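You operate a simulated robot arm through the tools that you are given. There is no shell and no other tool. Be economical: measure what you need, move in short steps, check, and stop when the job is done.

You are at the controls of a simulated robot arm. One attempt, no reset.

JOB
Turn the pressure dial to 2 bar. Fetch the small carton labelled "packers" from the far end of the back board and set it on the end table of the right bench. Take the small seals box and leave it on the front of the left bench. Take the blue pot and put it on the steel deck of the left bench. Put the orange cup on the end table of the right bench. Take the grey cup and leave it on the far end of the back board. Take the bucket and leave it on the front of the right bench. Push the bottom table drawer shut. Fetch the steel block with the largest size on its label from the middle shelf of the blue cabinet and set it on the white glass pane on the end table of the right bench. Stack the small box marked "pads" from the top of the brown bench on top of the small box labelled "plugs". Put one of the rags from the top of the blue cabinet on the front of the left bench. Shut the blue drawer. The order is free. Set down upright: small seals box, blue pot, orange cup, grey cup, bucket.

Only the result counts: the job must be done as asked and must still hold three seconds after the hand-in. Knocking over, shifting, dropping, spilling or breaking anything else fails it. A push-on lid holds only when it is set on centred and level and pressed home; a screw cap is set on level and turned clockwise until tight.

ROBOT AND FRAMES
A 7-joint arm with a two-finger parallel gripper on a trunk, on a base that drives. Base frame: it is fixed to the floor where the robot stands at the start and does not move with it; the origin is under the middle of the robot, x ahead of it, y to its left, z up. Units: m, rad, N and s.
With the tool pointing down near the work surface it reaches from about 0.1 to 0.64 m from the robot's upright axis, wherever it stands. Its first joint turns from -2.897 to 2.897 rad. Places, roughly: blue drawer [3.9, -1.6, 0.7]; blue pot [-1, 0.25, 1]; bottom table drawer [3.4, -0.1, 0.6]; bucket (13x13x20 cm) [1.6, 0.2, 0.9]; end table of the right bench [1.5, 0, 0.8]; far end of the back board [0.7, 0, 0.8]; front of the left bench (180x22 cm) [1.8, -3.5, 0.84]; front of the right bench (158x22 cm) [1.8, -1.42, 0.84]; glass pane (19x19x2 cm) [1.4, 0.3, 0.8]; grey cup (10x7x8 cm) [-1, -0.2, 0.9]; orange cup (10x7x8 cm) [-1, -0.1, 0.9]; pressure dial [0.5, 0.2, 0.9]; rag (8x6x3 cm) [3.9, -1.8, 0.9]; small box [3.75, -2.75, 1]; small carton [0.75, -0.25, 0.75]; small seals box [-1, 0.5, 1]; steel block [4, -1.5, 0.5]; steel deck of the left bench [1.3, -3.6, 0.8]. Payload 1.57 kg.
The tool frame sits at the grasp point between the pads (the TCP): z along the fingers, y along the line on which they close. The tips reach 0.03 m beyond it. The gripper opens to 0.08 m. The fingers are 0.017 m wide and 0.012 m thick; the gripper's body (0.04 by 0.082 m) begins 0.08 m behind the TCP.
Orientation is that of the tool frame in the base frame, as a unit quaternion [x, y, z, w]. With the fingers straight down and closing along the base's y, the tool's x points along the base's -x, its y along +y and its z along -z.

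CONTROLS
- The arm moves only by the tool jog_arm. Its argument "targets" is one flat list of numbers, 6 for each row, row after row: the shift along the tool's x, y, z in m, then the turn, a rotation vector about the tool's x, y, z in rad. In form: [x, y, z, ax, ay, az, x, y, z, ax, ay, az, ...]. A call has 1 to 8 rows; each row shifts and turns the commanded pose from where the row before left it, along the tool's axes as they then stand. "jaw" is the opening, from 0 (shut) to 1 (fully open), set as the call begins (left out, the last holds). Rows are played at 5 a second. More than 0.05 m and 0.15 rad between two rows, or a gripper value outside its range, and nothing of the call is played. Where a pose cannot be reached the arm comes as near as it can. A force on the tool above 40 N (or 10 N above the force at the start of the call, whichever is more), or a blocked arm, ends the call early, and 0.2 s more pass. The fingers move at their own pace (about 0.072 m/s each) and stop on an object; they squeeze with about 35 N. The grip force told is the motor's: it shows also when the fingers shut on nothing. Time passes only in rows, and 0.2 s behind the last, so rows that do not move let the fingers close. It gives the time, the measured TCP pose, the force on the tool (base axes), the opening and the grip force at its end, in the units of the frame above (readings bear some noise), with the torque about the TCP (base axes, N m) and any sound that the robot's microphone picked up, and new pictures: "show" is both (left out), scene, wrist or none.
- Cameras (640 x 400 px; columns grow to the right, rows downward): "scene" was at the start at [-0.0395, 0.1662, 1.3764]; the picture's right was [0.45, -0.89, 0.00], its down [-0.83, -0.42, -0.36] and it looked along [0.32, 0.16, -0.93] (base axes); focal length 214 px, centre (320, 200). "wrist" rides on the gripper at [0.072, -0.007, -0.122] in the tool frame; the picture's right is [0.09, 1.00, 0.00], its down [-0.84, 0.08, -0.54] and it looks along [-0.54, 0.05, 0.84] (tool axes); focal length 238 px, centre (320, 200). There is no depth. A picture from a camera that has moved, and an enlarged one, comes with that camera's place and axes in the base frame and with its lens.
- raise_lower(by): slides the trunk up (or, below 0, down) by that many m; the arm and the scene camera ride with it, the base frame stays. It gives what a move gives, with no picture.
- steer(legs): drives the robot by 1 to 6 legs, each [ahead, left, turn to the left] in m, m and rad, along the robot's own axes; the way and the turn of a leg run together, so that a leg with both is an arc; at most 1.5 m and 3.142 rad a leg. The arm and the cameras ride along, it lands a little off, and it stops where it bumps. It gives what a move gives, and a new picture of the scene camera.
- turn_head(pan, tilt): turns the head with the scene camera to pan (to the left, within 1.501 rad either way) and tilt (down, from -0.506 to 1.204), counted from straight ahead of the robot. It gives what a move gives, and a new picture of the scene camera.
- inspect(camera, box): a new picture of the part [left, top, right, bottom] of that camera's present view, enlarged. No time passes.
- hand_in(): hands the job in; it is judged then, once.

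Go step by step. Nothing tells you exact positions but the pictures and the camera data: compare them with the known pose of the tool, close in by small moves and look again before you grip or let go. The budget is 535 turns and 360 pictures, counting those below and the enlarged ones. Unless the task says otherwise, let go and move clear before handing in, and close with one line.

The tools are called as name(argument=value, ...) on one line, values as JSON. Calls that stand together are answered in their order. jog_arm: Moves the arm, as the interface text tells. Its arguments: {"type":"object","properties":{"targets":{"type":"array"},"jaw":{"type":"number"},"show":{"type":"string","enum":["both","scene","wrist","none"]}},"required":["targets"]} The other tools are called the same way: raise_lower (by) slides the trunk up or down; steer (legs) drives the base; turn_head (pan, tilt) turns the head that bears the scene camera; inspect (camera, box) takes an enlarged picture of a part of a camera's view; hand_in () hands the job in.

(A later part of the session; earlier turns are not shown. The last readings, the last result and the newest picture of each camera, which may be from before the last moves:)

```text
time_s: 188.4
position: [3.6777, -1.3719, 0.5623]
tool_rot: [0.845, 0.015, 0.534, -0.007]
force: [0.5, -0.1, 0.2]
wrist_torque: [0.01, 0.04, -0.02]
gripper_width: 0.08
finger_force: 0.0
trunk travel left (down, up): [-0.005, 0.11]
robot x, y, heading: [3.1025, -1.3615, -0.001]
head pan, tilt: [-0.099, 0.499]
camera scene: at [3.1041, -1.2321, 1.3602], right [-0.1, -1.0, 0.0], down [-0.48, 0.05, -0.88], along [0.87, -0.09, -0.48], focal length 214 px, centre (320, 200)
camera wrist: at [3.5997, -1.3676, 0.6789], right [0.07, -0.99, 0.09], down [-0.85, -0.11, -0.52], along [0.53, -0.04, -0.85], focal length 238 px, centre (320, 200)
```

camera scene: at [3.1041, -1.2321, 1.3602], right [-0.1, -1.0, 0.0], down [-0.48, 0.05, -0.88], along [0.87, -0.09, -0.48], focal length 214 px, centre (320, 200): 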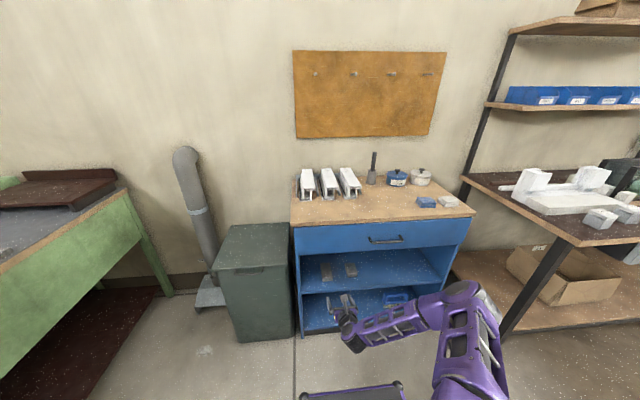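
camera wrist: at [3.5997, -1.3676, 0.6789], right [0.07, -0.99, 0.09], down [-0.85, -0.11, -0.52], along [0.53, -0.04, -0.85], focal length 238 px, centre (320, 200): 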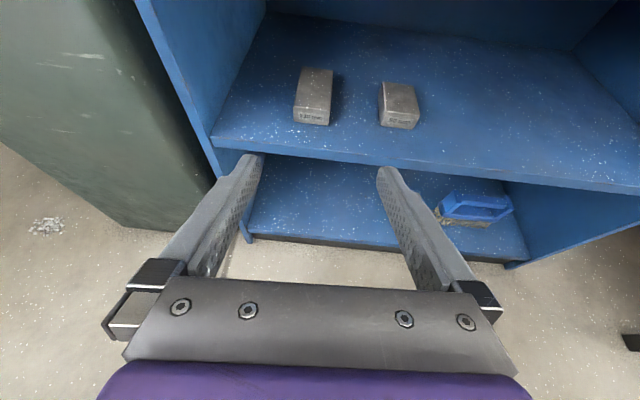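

jog_arm(targets=[-0.0244, -0.012, 0.0116, 0, 0, 0], show="none")

steer(legs=[[0.14, 0, 0]])

inspect(camera="wrist", box=[160, 50, 480, 250])

```text
time_s: 188.8
position: [3.6794, -1.3601, 0.5353]
tool_rot: [0.846, 0.015, 0.533, -0.007]
force: [0.1, 0.2, 0.2]
wrist_torque: [0.03, 0.02, 0.0]
gripper_width: 0.0801
finger_force: 0.0
trunk travel left (down, up): [-0.005, 0.11]
robot x, y, heading: [3.1042, -1.3639, -0.001]
head pan, tilt: [-0.099, 0.499]
```

```text
time_s: 190.2
position: [3.8197, -1.3588, 0.534]
tool_rot: [0.846, 0.016, 0.533, -0.008]
force: [0.2, 0.1, -0.2]
wrist_torque: [0.02, -0.01, -0.02]
gripper_width: 0.0803
finger_force: 0.1
trunk travel left (down, up): [-0.005, 0.11]
robot x, y, heading: [3.2444, -1.3661, 0.002]
head pan, tilt: [-0.099, 0.499]
camera scene: at [3.2439, -1.2321, 1.3601], right [-0.1, -1.0, 0.0], down [-0.48, 0.05, -0.88], along [0.87, -0.09, -0.48], focal length 214 px, centre (320, 200)
```

scene: 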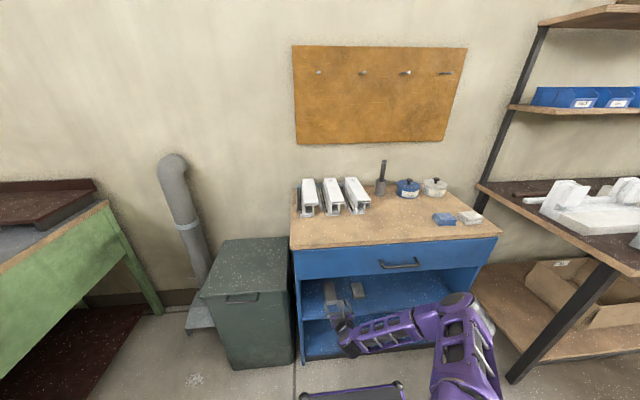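

```text
2.00 times, centred on (320, 150) of wrist
camera zoom: at [3.7389, -1.3554, 0.6513], right [0.08, -0.99, 0.09], down [-0.85, -0.11, -0.52], along [0.53, -0.03, -0.85], focal length 477 px, centre (320, 300)
```

zoom: 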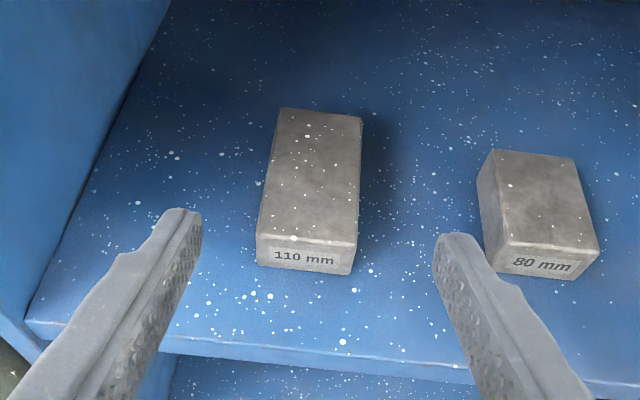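

jog_arm(targets=[0.0161, -0.003, 0.0338, -0.0325, 0, 0.0154, 0.0161, -0.003, 0.0338, 0, 0, 0, -0.0154, 0, 0.0073, 0, 0, 0, -0.0126, 0, 0.006, 0, 0, 0], show="wrist")

```text
time_s: 191.2
position: [3.8927, -1.3526, 0.5027]
tool_rot: [0.847, 0.001, 0.532, 0.001]
force: [0.1, -1.0, -0.1]
wrist_torque: [-0.01, 0.01, -0.01]
gripper_width: 0.0802
finger_force: 0.1
trunk travel left (down, up): [-0.005, 0.11]
robot x, y, heading: [3.242, -1.3618, 0.001]
head pan, tilt: [-0.099, 0.499]
camera wrist: at [3.8139, -1.3459, 0.6194], right [0.04, -1.0, 0.09], down [-0.85, -0.08, -0.52], along [0.52, -0.05, -0.85], focal length 238 px, centre (320, 200)
```

wrist: 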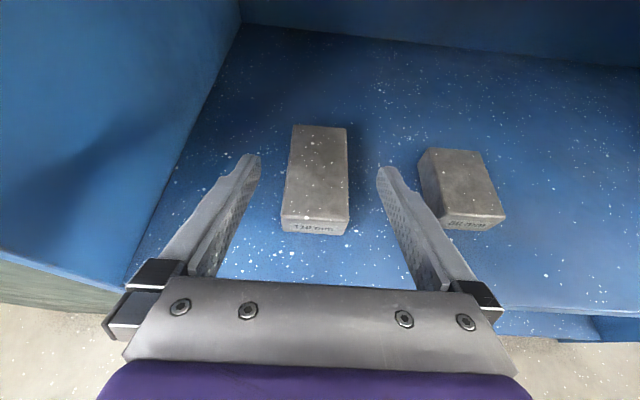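

jog_arm(targets=[0, 0, 0, 0, 0, 0, 0, 0, 0, 0, 0, 0, 0, 0, 0, 0, 0, 0, 0, 0, 0, 0, 0, 0], jaw=0, show="wrist")

```text
time_s: 192.2
position: [3.8929, -1.3526, 0.5024]
tool_rot: [0.846, 0.0, 0.533, 0.002]
force: [-1.0, -0.1, 0.0]
wrist_torque: [0.01, 0.0, 0.0]
gripper_width: 0.0
finger_force: 21.6
trunk travel left (down, up): [-0.005, 0.11]
robot x, y, heading: [3.2456, -1.3643, 0.002]
head pan, tilt: [-0.099, 0.499]
camera wrist: at [3.8138, -1.346, 0.6196], right [0.04, -1.0, 0.09], down [-0.85, -0.08, -0.52], along [0.52, -0.05, -0.85], focal length 238 px, centre (320, 200)
```

wrist: 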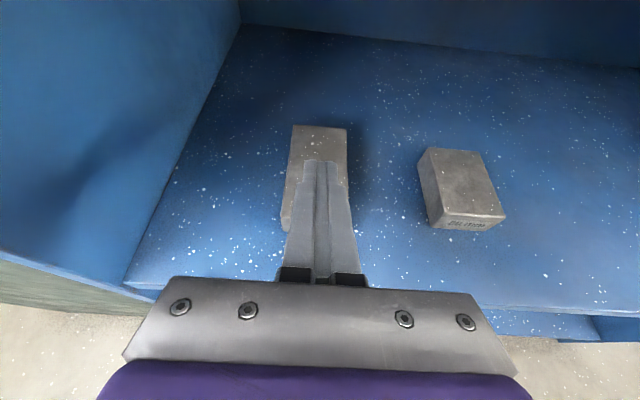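

jog_arm(targets=[0, 0, 0, 0, 0, 0, 0, 0, 0, 0, 0, 0, 0.0194, 0, 0.0406, 0, 0, 0, -0.0135, 0, 0.0064, 0, 0, 0, -0.009, 0, 0.0043, 0, 0, 0], jaw=1, show="wrist")

```text
time_s: 193.4
position: [3.938, -1.3519, 0.4772]
tool_rot: [0.846, 0.001, 0.533, 0.001]
force: [-0.8, 0.2, 0.2]
wrist_torque: [0.02, -0.05, 0.02]
gripper_width: 0.0799
finger_force: 0.1
trunk travel left (down, up): [-0.005, 0.11]
robot x, y, heading: [3.2443, -1.3687, -0.003]
head pan, tilt: [-0.099, 0.499]
camera wrist: at [3.8592, -1.3455, 0.5945], right [0.04, -1.0, 0.09], down [-0.85, -0.08, -0.52], along [0.52, -0.05, -0.85], focal length 238 px, centre (320, 200)
```

wrist: 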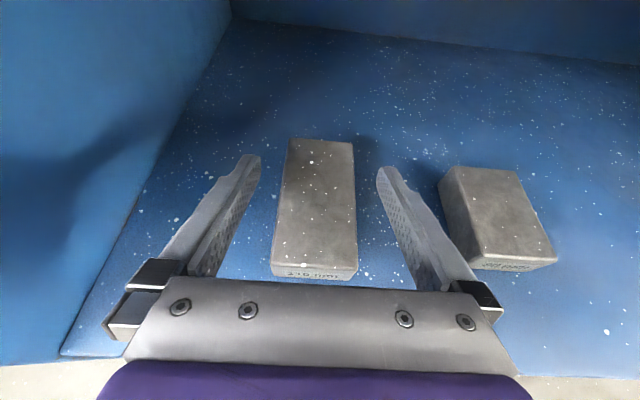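

jog_arm(targets=[-0.0045, 0, 0.0021, 0, 0, 0, -0.0045, 0, 0.0021, 0, 0, 0], show="none")

jog_arm(targets=[-0.0036, 0, 0.0017, 0, 0, 0], show="none")

```text
time_s: 194.0
position: [3.937, -1.3509, 0.467]
tool_rot: [0.847, 0.001, 0.532, 0.001]
force: [0.8, 0.0, -0.2]
wrist_torque: [0.0, 0.02, 0.0]
gripper_width: 0.0797
finger_force: 0.0
trunk travel left (down, up): [-0.005, 0.11]
robot x, y, heading: [3.2425, -1.3619, 0.002]
head pan, tilt: [-0.099, 0.499]
```

```text
time_s: 194.4
position: [3.9371, -1.3513, 0.4644]
tool_rot: [0.846, 0.002, 0.533, 0.0]
force: [-0.8, 0.7, 0.5]
wrist_torque: [-0.02, 0.02, 0.0]
gripper_width: 0.0802
finger_force: 0.1
trunk travel left (down, up): [-0.005, 0.11]
robot x, y, heading: [3.2423, -1.366, 0.005]
head pan, tilt: [-0.099, 0.499]
```

jog_arm(targets=[-0.0036, 0, 0.0017, 0, 0, 0], show="none")

jog_arm(targets=[-0.0036, 0, 0.0017, 0, 0, 0], show="wrist")

```text
time_s: 194.8
position: [3.9384, -1.3509, 0.4611]
tool_rot: [0.846, 0.001, 0.533, 0.001]
force: [0.4, 0.1, -0.3]
wrist_torque: [0.01, 0.02, -0.01]
gripper_width: 0.0799
finger_force: 0.0
trunk travel left (down, up): [-0.005, 0.11]
robot x, y, heading: [3.245, -1.3671, 0.002]
head pan, tilt: [-0.099, 0.499]
```

```text
time_s: 195.2
position: [3.9375, -1.3521, 0.4564]
tool_rot: [0.846, 0.0, 0.533, 0.003]
force: [-0.7, -0.1, 0.4]
wrist_torque: [0.0, 0.0, 0.03]
gripper_width: 0.0804
finger_force: 0.0
trunk travel left (down, up): [-0.005, 0.11]
robot x, y, heading: [3.2427, -1.362, 0.001]
head pan, tilt: [-0.099, 0.499]
camera wrist: at [3.8586, -1.3455, 0.5729], right [0.04, -1.0, 0.09], down [-0.85, -0.08, -0.52], along [0.52, -0.05, -0.85], focal length 238 px, centre (320, 200)
```

wrist: 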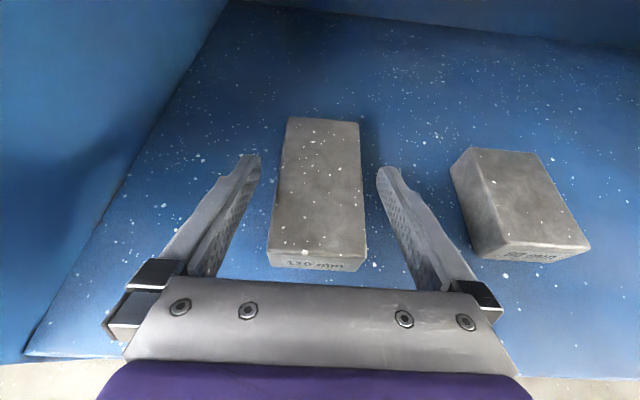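

jog_arm(targets=[0, 0, 0, 0, 0, 0, 0, 0, 0, 0, 0, 0, 0, 0, 0, 0, 0, 0, 0, 0, 0, 0, 0, 0], jaw=0, show="wrist")

```text
time_s: 196.2
position: [3.9378, -1.3523, 0.4561]
tool_rot: [0.846, 0.0, 0.533, 0.002]
force: [-0.4, -2.4, 0.6]
wrist_torque: [-0.05, -0.25, -0.09]
gripper_width: 0.0555
finger_force: 35.1
trunk travel left (down, up): [-0.005, 0.11]
robot x, y, heading: [3.237, -1.3618, -0.0]
head pan, tilt: [-0.099, 0.499]
camera wrist: at [3.8587, -1.3456, 0.5729], right [0.04, -1.0, 0.09], down [-0.85, -0.08, -0.52], along [0.52, -0.05, -0.85], focal length 238 px, centre (320, 200)
```

wrist: 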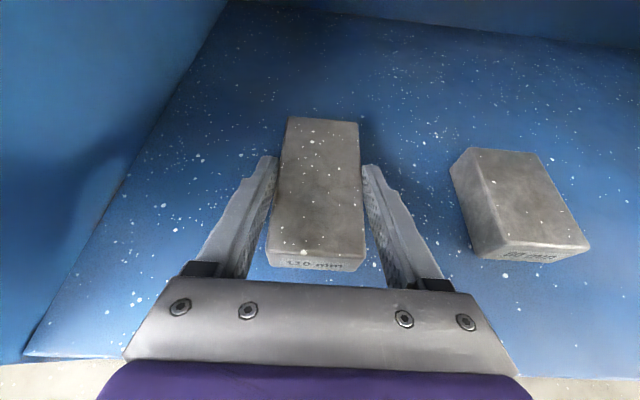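

jog_arm(targets=[0.0018, 0, -0.0009, 0, 0, 0, 0.0018, 0, -0.0009, 0, 0, 0, 0.0027, 0, -0.0013, 0, 0, 0, 0.0036, 0, -0.0017, 0, 0, 0, 0.0045, 0, -0.0021, 0, 0, 0], show="wrist")

```text
time_s: 197.4
position: [3.9367, -1.3521, 0.4717]
tool_rot: [0.846, 0.001, 0.533, 0.001]
force: [-1.2, 0.6, -5.9]
wrist_torque: [0.02, 0.1, 0.0]
gripper_width: 0.0556
finger_force: 34.3
trunk travel left (down, up): [-0.005, 0.11]
robot x, y, heading: [3.2456, -1.3618, 0.0]
head pan, tilt: [-0.099, 0.499]
camera wrist: at [3.8587, -1.3453, 0.5884], right [0.04, -1.0, 0.09], down [-0.85, -0.08, -0.52], along [0.52, -0.05, -0.85], focal length 238 px, centre (320, 200)
```

wrist: 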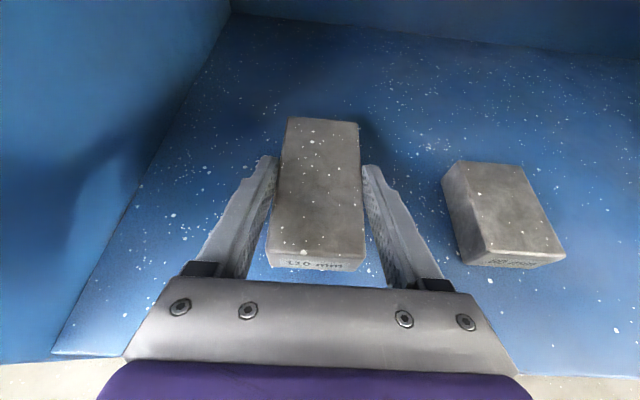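

jog_arm(targets=[0.009, 0, -0.0043, 0, 0, 0, 0.009, 0, -0.0043, 0, 0, 0, 0.0072, 0, -0.0034, 0, 0, 0, -0.0086, 0, -0.0181, 0, 0, 0, -0.0086, 0, -0.0181, 0, 0, 0, -0.0129, 0, -0.0271, 0, 0, 0, -0.0129, 0, -0.0271, 0, 0, 0], show="none")

steer(legs=[[-0.5, 0, 0]])

```text
time_s: 199.0
position: [3.8374, -1.3508, 0.4998]
tool_rot: [0.847, 0.0, 0.532, 0.002]
force: [-1.2, 1.6, -5.6]
wrist_torque: [0.03, 0.11, 0.01]
gripper_width: 0.0556
finger_force: 35.0
trunk travel left (down, up): [-0.005, 0.11]
robot x, y, heading: [3.2412, -1.3653, 0.003]
head pan, tilt: [-0.099, 0.499]
```

```text
time_s: 201.9
position: [3.3437, -1.35, 0.5001]
tool_rot: [0.847, 0.003, 0.532, 0.0]
force: [-0.1, -0.4, -7.0]
wrist_torque: [0.02, 0.1, 0.0]
gripper_width: 0.0558
finger_force: 35.6
trunk travel left (down, up): [-0.005, 0.11]
robot x, y, heading: [2.7516, -1.3687, 0.005]
head pan, tilt: [-0.099, 0.499]
camera scene: at [2.75, -1.2338, 1.3601], right [-0.09, -1.0, 0.0], down [-0.48, 0.04, -0.88], along [0.87, -0.08, -0.48], focal length 214 px, centre (320, 200)
```

scene: 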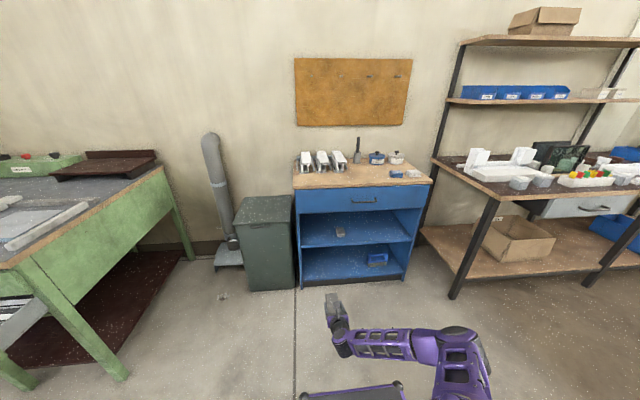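

raise_lower(by=0.07)

jog_arm(targets=[0.0361, 0, -0.0172, 0, 0, 0, 0.0361, 0, -0.0172, 0, 0, 0, 0.0361, 0, -0.0172, 0, 0, 0, 0.0361, 0, -0.0172, 0, 0, 0, 0.0361, 0, -0.0172, 0, 0, 0, 0.0361, 0, -0.0172, 0, 0, 0, 0.0361, 0, -0.0172, 0, 0, 0, 0.0361, 0, -0.0172, 0, 0, 0], show="none")

jog_arm(targets=[0.0361, 0, -0.0172, 0, 0, 0, 0.0361, 0, -0.0172, 0, 0, 0, 0.0361, 0, -0.0172, 0, 0, 0, 0.0361, 0, -0.0172, 0, 0, 0], show="scene")

```text
time_s: 203.0
position: [3.3437, -1.3503, 0.5696]
tool_rot: [0.847, 0.002, 0.532, 0.001]
force: [-0.7, -0.1, -6.1]
wrist_torque: [0.04, 0.11, 0.01]
gripper_width: 0.0559
finger_force: 35.1
trunk travel left (down, up): [-0.075, 0.04]
robot x, y, heading: [2.7475, -1.3665, 0.004]
head pan, tilt: [-0.099, 0.499]
```

```text
time_s: 204.8
position: [3.3437, -1.3488, 0.8888]
tool_rot: [0.847, 0.003, 0.532, -0.001]
force: [-0.1, 0.2, -5.3]
wrist_torque: [0.0, 0.11, 0.03]
gripper_width: 0.0559
finger_force: 34.7
trunk travel left (down, up): [-0.075, 0.04]
robot x, y, heading: [2.75, -1.3651, 0.003]
head pan, tilt: [-0.099, 0.499]
```

```text
time_s: 205.8
position: [3.3459, -1.3488, 1.0498]
tool_rot: [0.847, 0.003, 0.531, 0.0]
force: [1.1, -0.6, -6.0]
wrist_torque: [0.0, 0.12, 0.0]
gripper_width: 0.0562
finger_force: 35.1
trunk travel left (down, up): [-0.075, 0.04]
robot x, y, heading: [2.7486, -1.3652, 0.007]
head pan, tilt: [-0.099, 0.499]
camera scene: at [2.7502, -1.2338, 1.43], right [-0.09, -1.0, 0.0], down [-0.48, 0.04, -0.88], along [0.87, -0.08, -0.48], focal length 214 px, centre (320, 200)
```

scene: 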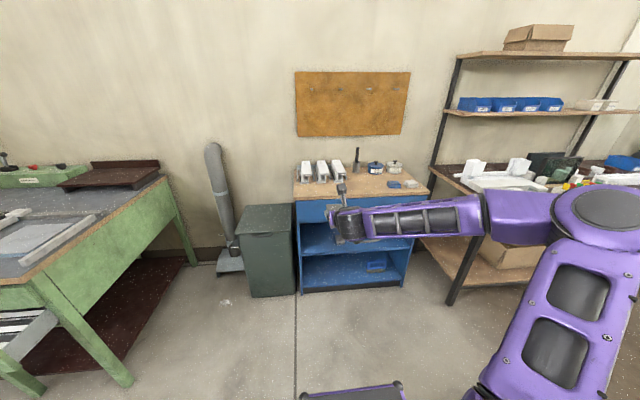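

steer(legs=[[0, 0, 1.567], [0, 0.25, 0], [1.2, 0, 0], [1.15, 0, 0]])

```text
time_s: 223.9
position: [2.4372, 1.5903, 1.0498]
tool_rot: [0.593, 0.604, 0.374, -0.379]
force: [0.0, -0.1, -6.3]
wrist_torque: [-0.16, 0.0, 0.03]
gripper_width: 0.0556
finger_force: 35.0
trunk travel left (down, up): [-0.075, 0.04]
robot x, y, heading: [2.4619, 0.994, 1.587]
head pan, tilt: [-0.099, 0.499]
camera scene: at [2.3307, 0.9946, 1.4301], right [1.0, -0.08, 0.0], down [-0.04, -0.48, -0.88], along [0.07, 0.87, -0.48], focal length 214 px, centre (320, 200)
```

scene: 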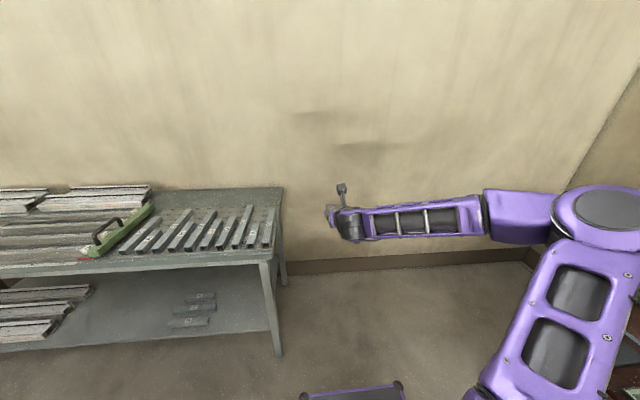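

steer(legs=[[0, 0, 1.555], [1.08, 0, 0]])

steer(legs=[[0, 0, 1.571]])

```text
time_s: 233.4
position: [0.7819, 0.9612, 1.0493]
tool_rot: [-0.005, 0.847, -0.001, -0.532]
force: [0.0, 0.2, -6.7]
wrist_torque: [-0.01, -0.11, -0.02]
gripper_width: 0.0559
finger_force: 35.3
trunk travel left (down, up): [-0.075, 0.04]
robot x, y, heading: [1.375, 0.98, -3.133]
head pan, tilt: [-0.099, 0.499]
camera scene: at [1.3783, 0.8517, 1.4301], right [0.09, 1.0, 0.0], down [0.48, -0.04, -0.88], along [-0.87, 0.08, -0.48], focal length 214 px, centre (320, 200)
```

scene: 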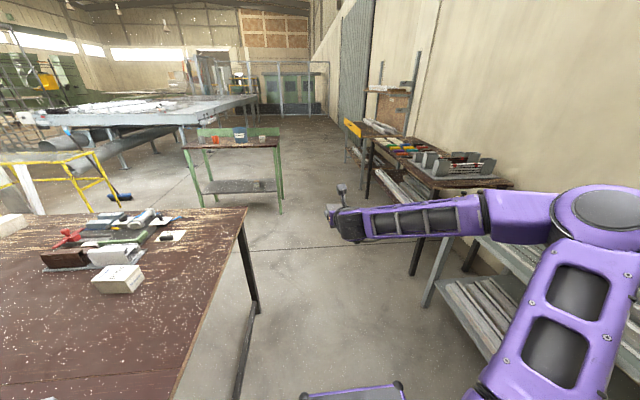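

```text
time_s: 237.7
position: [1.4, 0.3861, 1.0498]
tool_rot: [0.603, -0.594, 0.378, 0.375]
force: [0.2, -0.3, -6.2]
wrist_torque: [0.16, 0.06, -0.01]
gripper_width: 0.056
finger_force: 35.0
trunk travel left (down, up): [-0.075, 0.04]
robot x, y, heading: [1.3786, 0.9854, -1.557]
head pan, tilt: [-0.099, 0.499]
camera scene: at [1.5089, 0.9836, 1.4301], right [-1.0, 0.08, 0.0], down [0.04, 0.48, -0.88], along [-0.07, -0.87, -0.48], focal length 214 px, centre (320, 200)
```

scene: 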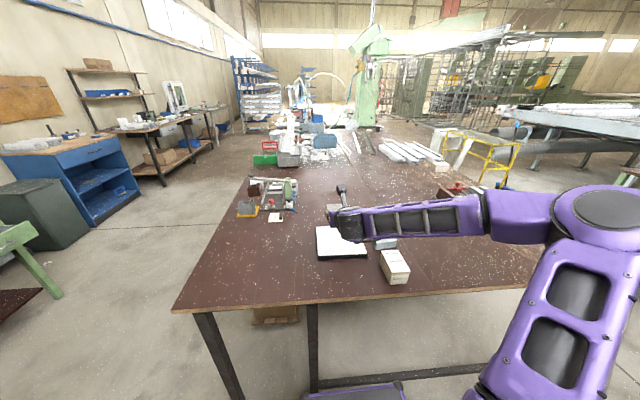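

inspect(camera="wrist", box=[0, 0, 640, 400])

turn_head(pan=0.0, tilt=0.9)

```text
1.00 times, centred on (320, 200) of wrist (not enlarged: the box is as wide or as high as the picture)
camera zoom: at [1.4061, 0.4644, 1.167], right [-0.99, -0.05, 0.09], down [-0.09, 0.85, -0.52], along [-0.05, -0.52, -0.85], focal length 238 px, centre (320, 200)
```

zoom: 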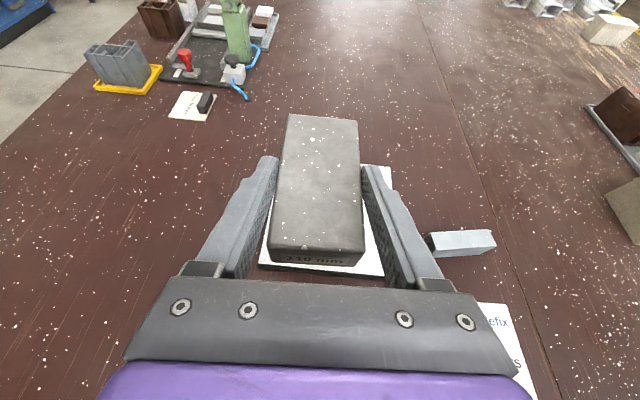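

```text
time_s: 238.6
position: [1.3992, 0.3851, 1.0487]
tool_rot: [0.603, -0.594, 0.378, 0.375]
force: [-0.5, 0.1, -6.8]
wrist_torque: [0.13, 0.0, 0.01]
gripper_width: 0.0557
finger_force: 34.5
trunk travel left (down, up): [-0.075, 0.04]
robot x, y, heading: [1.3757, 0.9854, -1.557]
head pan, tilt: [0.0, 0.901]
camera scene: at [1.5177, 0.9987, 1.3963], right [-1.0, -0.01, 0.0], down [-0.01, 0.78, -0.62], along [0.01, -0.62, -0.78], focal length 214 px, centre (320, 200)
```

scene: 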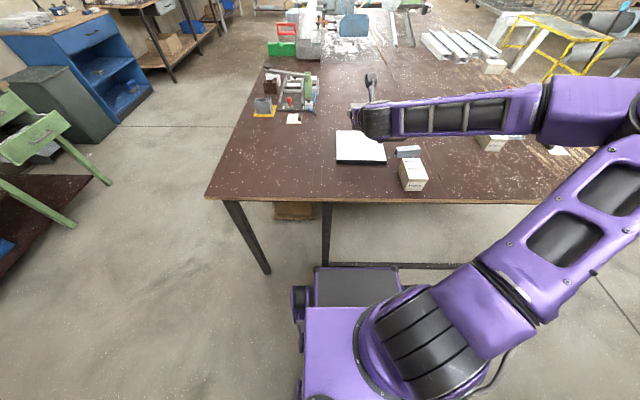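

jog_arm(targets=[0.0131, 0.008, 0.027, 0, 0, 0, 0.0131, 0.008, 0.027, 0, 0, 0, 0.0131, 0.008, 0.027, 0, 0, 0, -0.0315, 0, 0.0153, 0, 0, 0, -0.0315, 0, 0.0153, 0, 0, 0, -0.0315, 0, 0.0153, 0, 0, 0], show="wrist")

```text
time_s: 240.0
position: [1.3769, 0.2952, 0.9458]
tool_rot: [0.603, -0.594, 0.377, 0.375]
force: [0.2, -0.7, -6.7]
wrist_torque: [0.11, -0.02, 0.02]
gripper_width: 0.0557
finger_force: 35.1
trunk travel left (down, up): [-0.075, 0.04]
robot x, y, heading: [1.3752, 0.9826, -1.558]
head pan, tilt: [0.0, 0.901]
camera wrist: at [1.3828, 0.3739, 1.063], right [-0.99, -0.05, 0.09], down [-0.09, 0.85, -0.52], along [-0.05, -0.52, -0.85], focal length 238 px, centre (320, 200)
```

wrist: 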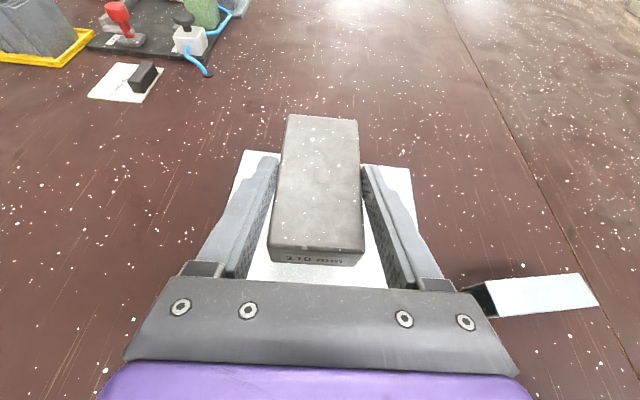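

jog_arm(targets=[-0.018, 0.0025, 0.0087, 0, 0, 0, -0.018, 0.0025, 0.0087, 0, 0, 0, -0.0063, 0.0025, 0.0031, 0, 0, 0], show="none")

jog_arm(targets=[-0.0036, 0, 0.0017, 0, 0, 0, -0.0036, 0, 0.0017, 0, 0, 0], show="none")

jog_arm(targets=[-0.0036, 0, 0.0017, 0, 0, 0], show="wrist")

```text
time_s: 240.8
position: [1.3686, 0.296, 0.897]
tool_rot: [0.603, -0.594, 0.378, 0.375]
force: [-0.5, 0.2, -7.3]
wrist_torque: [0.11, 0.02, 0.0]
gripper_width: 0.0557
finger_force: 34.5
trunk travel left (down, up): [-0.075, 0.04]
robot x, y, heading: [1.3744, 0.9828, -1.555]
head pan, tilt: [0.0, 0.901]
```

```text
time_s: 241.4
position: [1.3691, 0.2951, 0.896]
tool_rot: [0.602, -0.592, 0.38, 0.378]
force: [-2.8, 3.5, 23.0]
wrist_torque: [0.82, 0.04, 0.09]
gripper_width: 0.0558
finger_force: 34.6
trunk travel left (down, up): [-0.075, 0.04]
robot x, y, heading: [1.3751, 0.9827, -1.553]
head pan, tilt: [0.0, 0.901]
```

```text
time_s: 241.8
position: [1.3693, 0.2959, 0.8905]
tool_rot: [0.602, -0.592, 0.38, 0.377]
force: [-3.0, 0.5, 27.0]
wrist_torque: [-0.48, -0.35, 0.46]
gripper_width: 0.0554
finger_force: 35.4
trunk travel left (down, up): [-0.075, 0.04]
robot x, y, heading: [1.3765, 0.9827, -1.556]
head pan, tilt: [0.0, 0.901]
camera wrist: at [1.3755, 0.3745, 1.0069], right [-0.99, -0.05, 0.09], down [-0.09, 0.85, -0.52], along [-0.05, -0.53, -0.85], focal length 238 px, centre (320, 200)
```

wrist: 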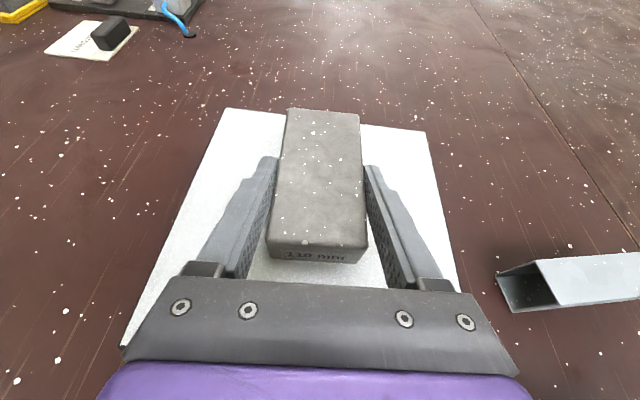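

jog_arm(targets=[0.0036, 0, -0.0017, 0, 0, 0], show="none")

jog_arm(targets=[0, 0, 0, 0, 0, 0, 0, 0, 0, 0, 0, 0, 0.018, 0, -0.0087, 0, 0, 0, 0.018, 0, -0.0087, 0, 0, 0, 0.027, 0, -0.013, 0, 0, 0, 0.027, 0, -0.013, 0, 0, 0], jaw=1, show="wrist")

```text
time_s: 242.2
position: [1.3694, 0.2963, 0.8908]
tool_rot: [0.604, -0.593, 0.379, 0.374]
force: [-0.5, -7.7, 12.8]
wrist_torque: [-0.96, -0.01, -0.04]
gripper_width: 0.056
finger_force: 35.1
trunk travel left (down, up): [-0.075, 0.04]
robot x, y, heading: [1.3738, 0.9796, -1.557]
head pan, tilt: [0.0, 0.901]
```

```text
time_s: 243.6
position: [1.3693, 0.2956, 0.9906]
tool_rot: [0.603, -0.594, 0.379, 0.375]
force: [0.4, -0.2, -0.6]
wrist_torque: [0.01, -0.01, 0.04]
gripper_width: 0.08
finger_force: 0.1
trunk travel left (down, up): [-0.075, 0.04]
robot x, y, heading: [1.3799, 0.984, -1.559]
head pan, tilt: [0.0, 0.901]
camera wrist: at [1.376, 0.3737, 1.1073], right [-0.99, -0.05, 0.09], down [-0.09, 0.85, -0.52], along [-0.05, -0.52, -0.85], focal length 238 px, centre (320, 200)
```

wrist: 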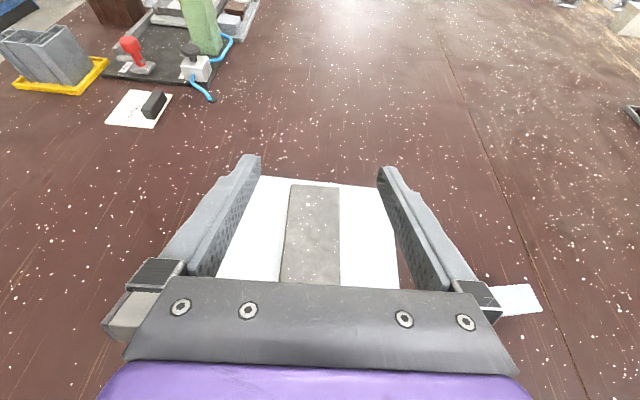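

jog_arm(targets=[0, 0, -0.03, 0, -0.14, 0, 0, 0, -0.03, 0, -0.14, 0, 0, 0, -0.03, 0, -0.14, 0, -0.02, 0, -0.03, 0, -0.14, 0, -0.02, 0, 0, 0, -0.14, 0, -0.02, 0, 0, 0, -0.14, 0, -0.03, 0, 0, 0, -0.14, 0, -0.03, 0, 0, 0, -0.14, 0], show="none")

steer(legs=[[0, 0, -1.583], [1.4, 0, 0], [0, 0.9, 0], [0.35, 0, 0]])

```text
time_s: 245.4
position: [1.3665, 0.4992, 1.0189]
tool_rot: [0.712, -0.702, -0.001, 0.0]
force: [-0.4, 0.6, 0.1]
wrist_torque: [0.01, 0.02, -0.02]
gripper_width: 0.08
finger_force: 0.0
trunk travel left (down, up): [-0.075, 0.04]
robot x, y, heading: [1.3786, 0.9799, -1.559]
head pan, tilt: [0.0, 0.901]
```

```text
time_s: 266.8
position: [-0.8611, 0.0941, 1.0203]
tool_rot: [0.0, 1.0, 0.002, -0.002]
force: [0.5, -0.3, -0.8]
wrist_torque: [0.03, 0.01, -0.01]
gripper_width: 0.0799
finger_force: 0.1
trunk travel left (down, up): [-0.075, 0.04]
robot x, y, heading: [-0.3772, 0.0778, -3.142]
head pan, tilt: [0.0, 0.901]
camera scene: at [-0.3629, -0.0609, 1.3962], right [0.0, 1.0, 0.0], down [0.78, 0.0, -0.62], along [-0.62, 0.0, -0.78], focal length 214 px, centre (320, 200)
```

scene: 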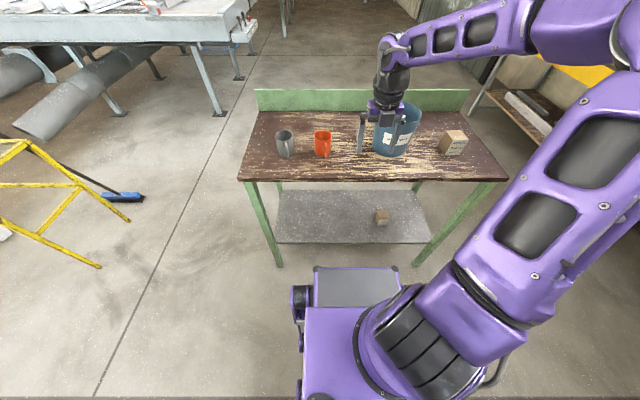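

inspect(camera="scene", box=[250, 80, 490, 230])

inspect(camera="wrist", box=[0, 0, 640, 400])

```text
2.67 times, centred on (370, 155) of scene
camera zoom: at [-0.3629, -0.0609, 1.3962], right [0.0, 1.0, 0.0], down [0.78, 0.0, -0.62], along [-0.62, 0.0, -0.78], focal length 572 px, centre (187, 320)
```

zoom: 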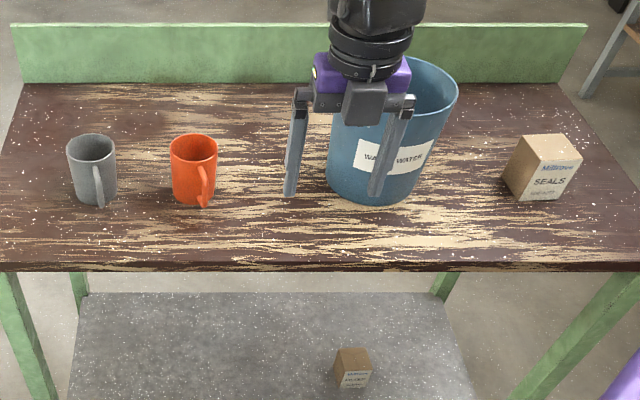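

```text
1.00 times, centred on (320, 200) of wrist (not enlarged: the box is as wide or as high as the picture)
camera zoom: at [-0.9323, 0.0884, 1.1405], right [-0.09, 1.0, 0.0], down [0.84, 0.07, 0.54], along [0.54, 0.05, -0.84], focal length 238 px, centre (320, 200)
```

zoom: 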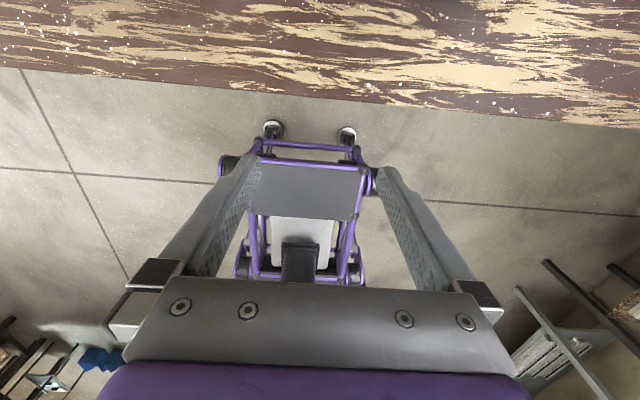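

steer(legs=[[0, 0.27, 0], [0.07, 0, 0]])

inspect(camera="scene", box=[250, 80, 490, 230])

```text
time_s: 270.6
position: [-0.931, -0.1735, 1.0185]
tool_rot: [0.0, 1.0, 0.002, -0.001]
force: [-0.4, 0.0, 0.1]
wrist_torque: [0.01, -0.01, 0.01]
gripper_width: 0.0796
finger_force: 0.0
trunk travel left (down, up): [-0.075, 0.04]
robot x, y, heading: [-0.4481, -0.1938, -3.141]
head pan, tilt: [0.0, 0.901]
camera scene: at [-0.4325, -0.3299, 1.3962], right [0.0, 1.0, 0.0], down [0.78, 0.0, -0.62], along [-0.62, 0.0, -0.78], focal length 214 px, centre (320, 200)
```

scene: 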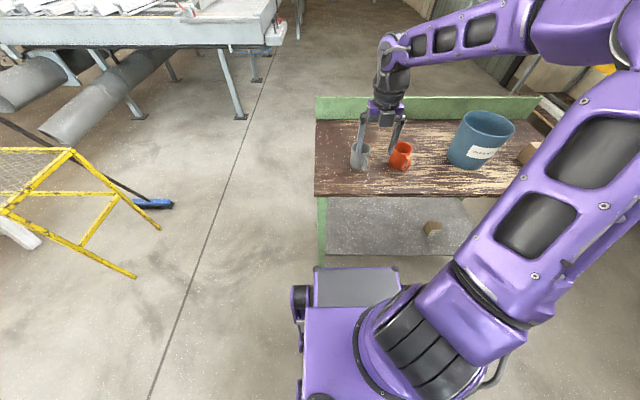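

```text
2.67 times, centred on (370, 155) of scene
camera zoom: at [-0.4325, -0.3299, 1.3962], right [0.0, 1.0, 0.0], down [0.78, 0.0, -0.62], along [-0.62, 0.0, -0.78], focal length 572 px, centre (187, 320)
```

zoom: 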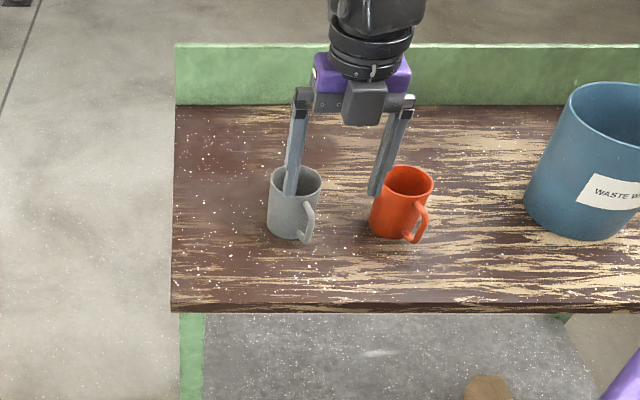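

jog_arm(targets=[0.036, -0.0035, 0, 0, 0, 0, 0.036, -0.0035, 0, 0, 0, 0, 0.036, -0.0035, 0, 0, 0, 0], show="wrist")

```text
time_s: 271.4
position: [-1.0383, -0.1844, 1.0198]
tool_rot: [0.0, 1.0, 0.002, -0.002]
force: [0.5, -0.5, -0.4]
wrist_torque: [0.03, 0.02, 0.02]
gripper_width: 0.08
finger_force: 0.0
trunk travel left (down, up): [-0.075, 0.04]
robot x, y, heading: [-0.4519, -0.1897, -3.142]
head pan, tilt: [0.0, 0.901]
camera wrist: at [-1.1102, -0.1927, 1.1408], right [-0.09, 1.0, 0.0], down [0.84, 0.08, 0.54], along [0.54, 0.05, -0.84], focal length 238 px, centre (320, 200)
```

wrist: 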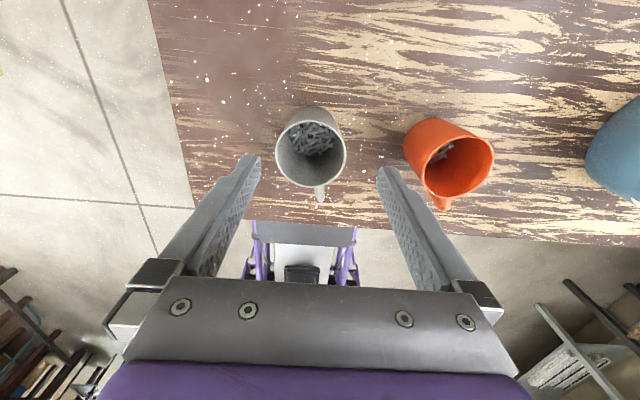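

jog_arm(targets=[0, -0.006, 0.04, 0, 0, 0], show="wrist")

```text
time_s: 271.8
position: [-1.0387, -0.192, 0.9796]
tool_rot: [-0.001, 1.0, 0.003, -0.001]
force: [0.2, -0.4, 0.0]
wrist_torque: [0.0, 0.04, 0.0]
gripper_width: 0.08
finger_force: 0.1
trunk travel left (down, up): [-0.075, 0.04]
robot x, y, heading: [-0.4498, -0.1954, -3.137]
head pan, tilt: [0.0, 0.901]
camera wrist: at [-1.1098, -0.1988, 1.1008], right [-0.09, 1.0, 0.0], down [0.84, 0.08, 0.54], along [0.54, 0.05, -0.84], focal length 238 px, centre (320, 200)
```

wrist: 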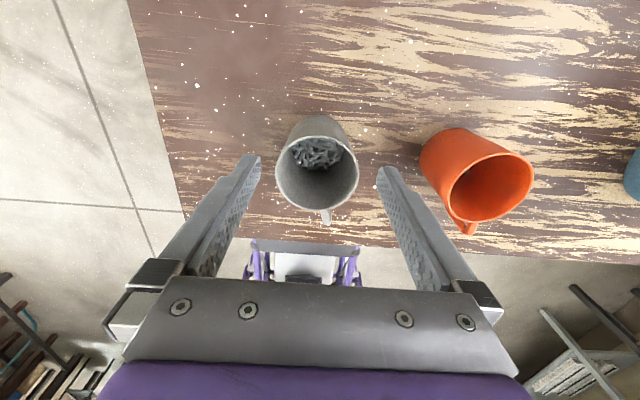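

jog_arm(targets=[-0.0185, -0.001, 0, 0, 0, 0, 0, 0, 0.03, 0, 0, 0], show="wrist")

```text
time_s: 272.4
position: [-1.0199, -0.1927, 0.9487]
tool_rot: [-0.001, 1.0, 0.002, -0.001]
force: [-0.1, 0.3, -0.3]
wrist_torque: [0.01, 0.02, 0.0]
gripper_width: 0.0801
finger_force: 0.0
trunk travel left (down, up): [-0.075, 0.04]
robot x, y, heading: [-0.45, -0.1921, -3.137]
head pan, tilt: [0.0, 0.901]
camera wrist: at [-1.0909, -0.1994, 1.0707], right [-0.09, 1.0, 0.0], down [0.84, 0.08, 0.54], along [0.54, 0.05, -0.84], focal length 238 px, centre (320, 200)
```

wrist: 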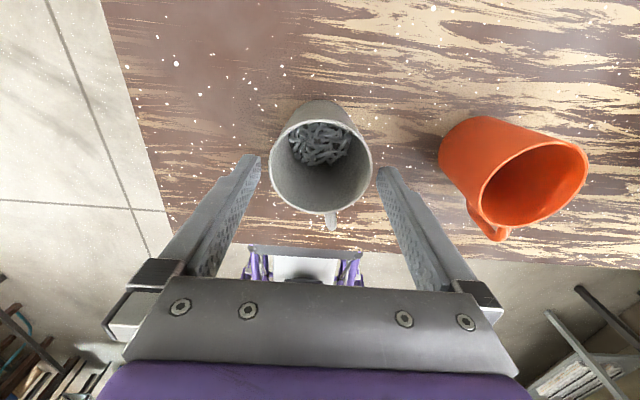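

jog_arm(targets=[0, 0.001, 0.02, 0, 0, 0, 0, 0, 0.02, 0, 0, 0, 0, 0, 0.02, 0, 0, 0], show="wrist")

```text
time_s: 273.2
position: [-1.0198, -0.1904, 0.8908]
tool_rot: [-0.001, 1.0, 0.002, -0.002]
force: [3.1, 0.2, 7.9]
wrist_torque: [-0.37, -0.18, 0.17]
gripper_width: 0.0798
finger_force: 0.0
trunk travel left (down, up): [-0.075, 0.04]
robot x, y, heading: [-0.4477, -0.1884, -3.139]
head pan, tilt: [0.0, 0.901]
camera wrist: at [-1.0914, -0.1983, 1.0117], right [-0.09, 1.0, 0.0], down [0.84, 0.08, 0.54], along [0.54, 0.05, -0.84], focal length 238 px, centre (320, 200)
```

wrist: 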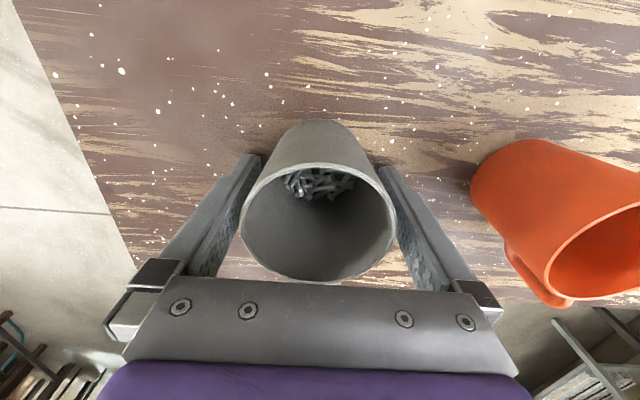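

jog_arm(targets=[0, 0, -0.003, 0, 0, 0, 0, 0, 0, 0, 0, 0, 0, 0, 0, 0, 0, 0], jaw=0, show="wrist")

```text
time_s: 274.0
position: [-1.02, -0.1899, 0.8916]
tool_rot: [0.0, 1.0, 0.002, -0.001]
force: [0.2, -0.1, -0.6]
wrist_torque: [-0.04, -0.01, 0.0]
gripper_width: 0.062
finger_force: 35.0
trunk travel left (down, up): [-0.075, 0.04]
robot x, y, heading: [-0.4459, -0.1921, -3.143]
head pan, tilt: [0.0, 0.901]
camera wrist: at [-1.0922, -0.1977, 1.0137], right [-0.09, 1.0, 0.0], down [0.84, 0.08, 0.54], along [0.54, 0.05, -0.84], focal length 238 px, centre (320, 200)
```

wrist: 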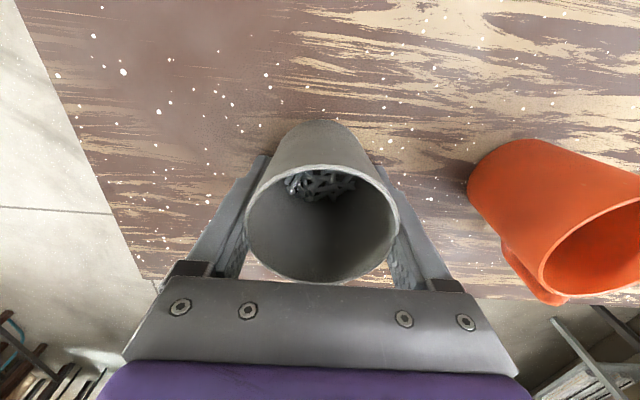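

jog_arm(targets=[0, 0, -0.003, 0, 0, 0, 0, 0, -0.004, 0, 0, 0, 0, 0, -0.006, 0, 0, 0, 0, 0, -0.01, 0, 0, 0, 0, 0, -0.015, 0, 0, 0, 0, 0, -0.02, 0, 0, 0, 0, 0, -0.025, 0, 0, 0, 0, 0, -0.03, 0, 0, 0], show="wrist")

```text
time_s: 275.8
position: [-1.0196, -0.1903, 1.0042]
tool_rot: [0.0, 1.0, 0.001, 0.0]
force: [-0.8, 0.5, -0.7]
wrist_torque: [0.0, -0.02, 0.01]
gripper_width: 0.0618
finger_force: 35.0
trunk travel left (down, up): [-0.075, 0.04]
robot x, y, heading: [-0.4491, -0.1899, -3.138]
head pan, tilt: [0.0, 0.901]
camera wrist: at [-1.0917, -0.1986, 1.126], right [-0.09, 1.0, 0.0], down [0.84, 0.08, 0.54], along [0.54, 0.05, -0.84], focal length 238 px, centre (320, 200)
```

wrist: 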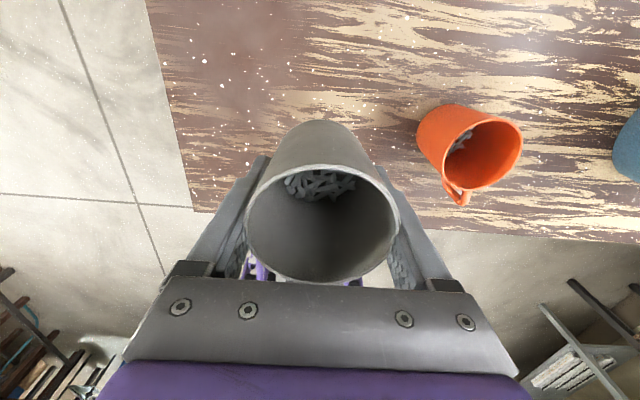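

jog_arm(targets=[-0.025, 0, -0.012, 0, 0, 0, -0.035, 0, -0.015, 0, 0, 0, -0.035, 0, -0.015, 0, 0, 0, -0.01, 0, -0.005, 0, 0, 0], show="none")

steer(legs=[[-0.25, 0, 0], [0, 0, 3.14], [0, -0.08, 0], [0.28, 0, 0]])

```text
time_s: 276.8
position: [-0.9142, -0.1905, 1.0515]
tool_rot: [0.0, 1.0, 0.003, -0.001]
force: [0.1, -0.7, -1.7]
wrist_torque: [-0.03, -0.03, 0.02]
gripper_width: 0.0619
finger_force: 34.8
trunk travel left (down, up): [-0.075, 0.04]
robot x, y, heading: [-0.4497, -0.1916, -3.14]
head pan, tilt: [0.0, 0.901]
```

```text
time_s: 288.9
position: [0.5487, -0.2515, 1.0527]
tool_rot: [1.0, 0.012, 0.001, 0.002]
force: [0.0, 0.0, -1.0]
wrist_torque: [-0.03, 0.02, 0.0]
gripper_width: 0.0613
finger_force: 35.2
trunk travel left (down, up): [-0.075, 0.04]
robot x, y, heading: [0.0833, -0.2629, 0.027]
head pan, tilt: [0.0, 0.901]
camera scene: at [0.0653, -0.1221, 1.3962], right [0.03, -1.0, 0.0], down [-0.78, -0.02, -0.62], along [0.62, 0.02, -0.78], focal length 214 px, centre (320, 200)
```

scene: 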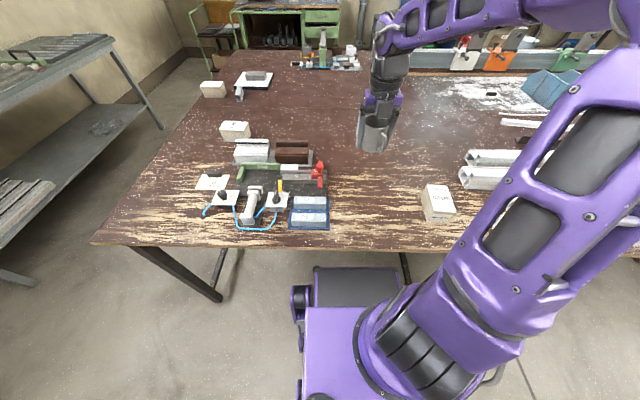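

jog_arm(targets=[0.035, 0, 0, 0, 0, 0, 0, 0, 0.03, 0, 0, 0, 0, 0, 0.03, 0, 0, 0, 0, 0, 0.03, 0, 0, 0, 0, 0, 0.03, 0, 0, 0, 0, 0, 0.02, 0, 0, 0], show="wrist")

jog_arm(targets=[0, 0, 0.004, 0, 0, 0, 0, 0, 0.004, 0, 0, 0], show="none")

```text
time_s: 290.3
position: [0.584, -0.2519, 0.9111]
tool_rot: [1.0, 0.013, 0.001, 0.002]
force: [0.9, -0.9, -1.8]
wrist_torque: [0.02, 0.01, -0.01]
gripper_width: 0.0611
finger_force: 34.9
trunk travel left (down, up): [-0.075, 0.04]
robot x, y, heading: [0.0815, -0.2675, 0.028]
head pan, tilt: [0.0, 0.901]
camera wrist: at [0.6557, -0.2433, 1.0323], right [0.12, -0.99, 0.0], down [-0.84, -0.1, 0.54], along [-0.54, -0.07, -0.84], focal length 238 px, centre (320, 200)
```

wrist: 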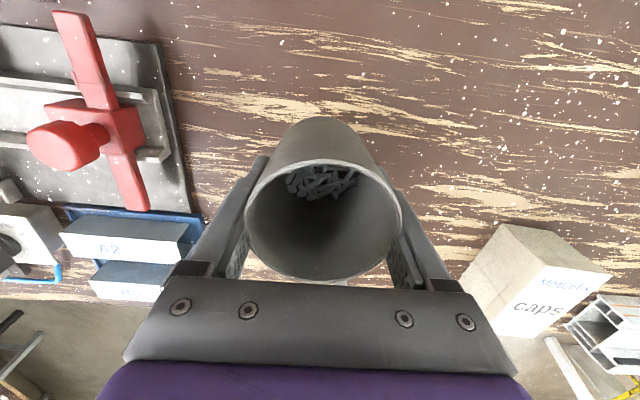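

```text
time_s: 290.9
position: [0.5846, -0.2503, 0.9038]
tool_rot: [1.0, 0.013, 0.001, 0.002]
force: [1.2, 0.6, -0.5]
wrist_torque: [0.01, -0.01, -0.01]
gripper_width: 0.0611
finger_force: 35.2
trunk travel left (down, up): [-0.075, 0.04]
robot x, y, heading: [0.0839, -0.2618, 0.024]
head pan, tilt: [0.0, 0.901]
```

jog_arm(targets=[0, 0, 0.003, 0, 0, 0, 0, 0, 0.003, 0, 0, 0], show="none")

jog_arm(targets=[0, 0, 0.003, 0, 0, 0], show="none")

jog_arm(targets=[0, 0, 0.003, 0, 0, 0], show="none")

```text
time_s: 291.5
position: [0.5853, -0.2521, 0.8978]
tool_rot: [1.0, 0.011, 0.002, 0.002]
force: [0.2, 0.5, -0.7]
wrist_torque: [0.01, 0.02, 0.0]
gripper_width: 0.0613
finger_force: 35.0
trunk travel left (down, up): [-0.075, 0.04]
robot x, y, heading: [0.0848, -0.266, 0.024]
head pan, tilt: [0.0, 0.901]
```

```text
time_s: 291.9
position: [0.5852, -0.2515, 0.8931]
tool_rot: [1.0, 0.012, 0.0, 0.003]
force: [-0.6, -0.4, -1.2]
wrist_torque: [0.01, 0.0, -0.03]
gripper_width: 0.061
finger_force: 35.3
trunk travel left (down, up): [-0.075, 0.04]
robot x, y, heading: [0.0835, -0.2603, 0.019]
head pan, tilt: [0.0, 0.901]
```

```text
time_s: 292.3
position: [0.5852, -0.2508, 0.8911]
tool_rot: [1.0, 0.012, 0.0, 0.002]
force: [-0.3, 0.4, -1.4]
wrist_torque: [0.01, -0.02, 0.01]
gripper_width: 0.0613
finger_force: 34.8
trunk travel left (down, up): [-0.075, 0.04]
robot x, y, heading: [0.0822, -0.2625, 0.019]
head pan, tilt: [0.0, 0.901]
```

jog_arm(targets=[0, 0, 0.003, 0, 0, 0], show="none")

jog_arm(targets=[0, 0, 0.003, 0, 0, 0], show="none")

jog_arm(targets=[0, 0, 0.003, 0, 0, 0], show="none")

```text
time_s: 292.7
position: [0.5837, -0.2512, 0.8897]
tool_rot: [1.0, 0.012, 0.001, 0.002]
force: [0.1, 0.8, -0.8]
wrist_torque: [0.02, 0.01, 0.01]
gripper_width: 0.0612
finger_force: 35.2
trunk travel left (down, up): [-0.075, 0.04]
robot x, y, heading: [0.0802, -0.263, 0.03]
head pan, tilt: [0.0, 0.901]
```

```text
time_s: 293.1
position: [0.5843, -0.2518, 0.8855]
tool_rot: [1.0, 0.012, 0.001, 0.002]
force: [0.1, -0.2, -1.6]
wrist_torque: [-0.01, 0.0, 0.01]
gripper_width: 0.0613
finger_force: 35.1
trunk travel left (down, up): [-0.075, 0.04]
robot x, y, heading: [0.0846, -0.2647, 0.026]
head pan, tilt: [0.0, 0.901]
```

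```text
time_s: 293.5
position: [0.5844, -0.252, 0.8825]
tool_rot: [1.0, 0.013, 0.001, 0.002]
force: [0.7, -0.6, -1.2]
wrist_torque: [-0.01, 0.02, 0.0]
gripper_width: 0.0609
finger_force: 34.4
trunk travel left (down, up): [-0.075, 0.04]
robot x, y, heading: [0.0854, -0.2597, 0.024]
head pan, tilt: [0.0, 0.901]
```

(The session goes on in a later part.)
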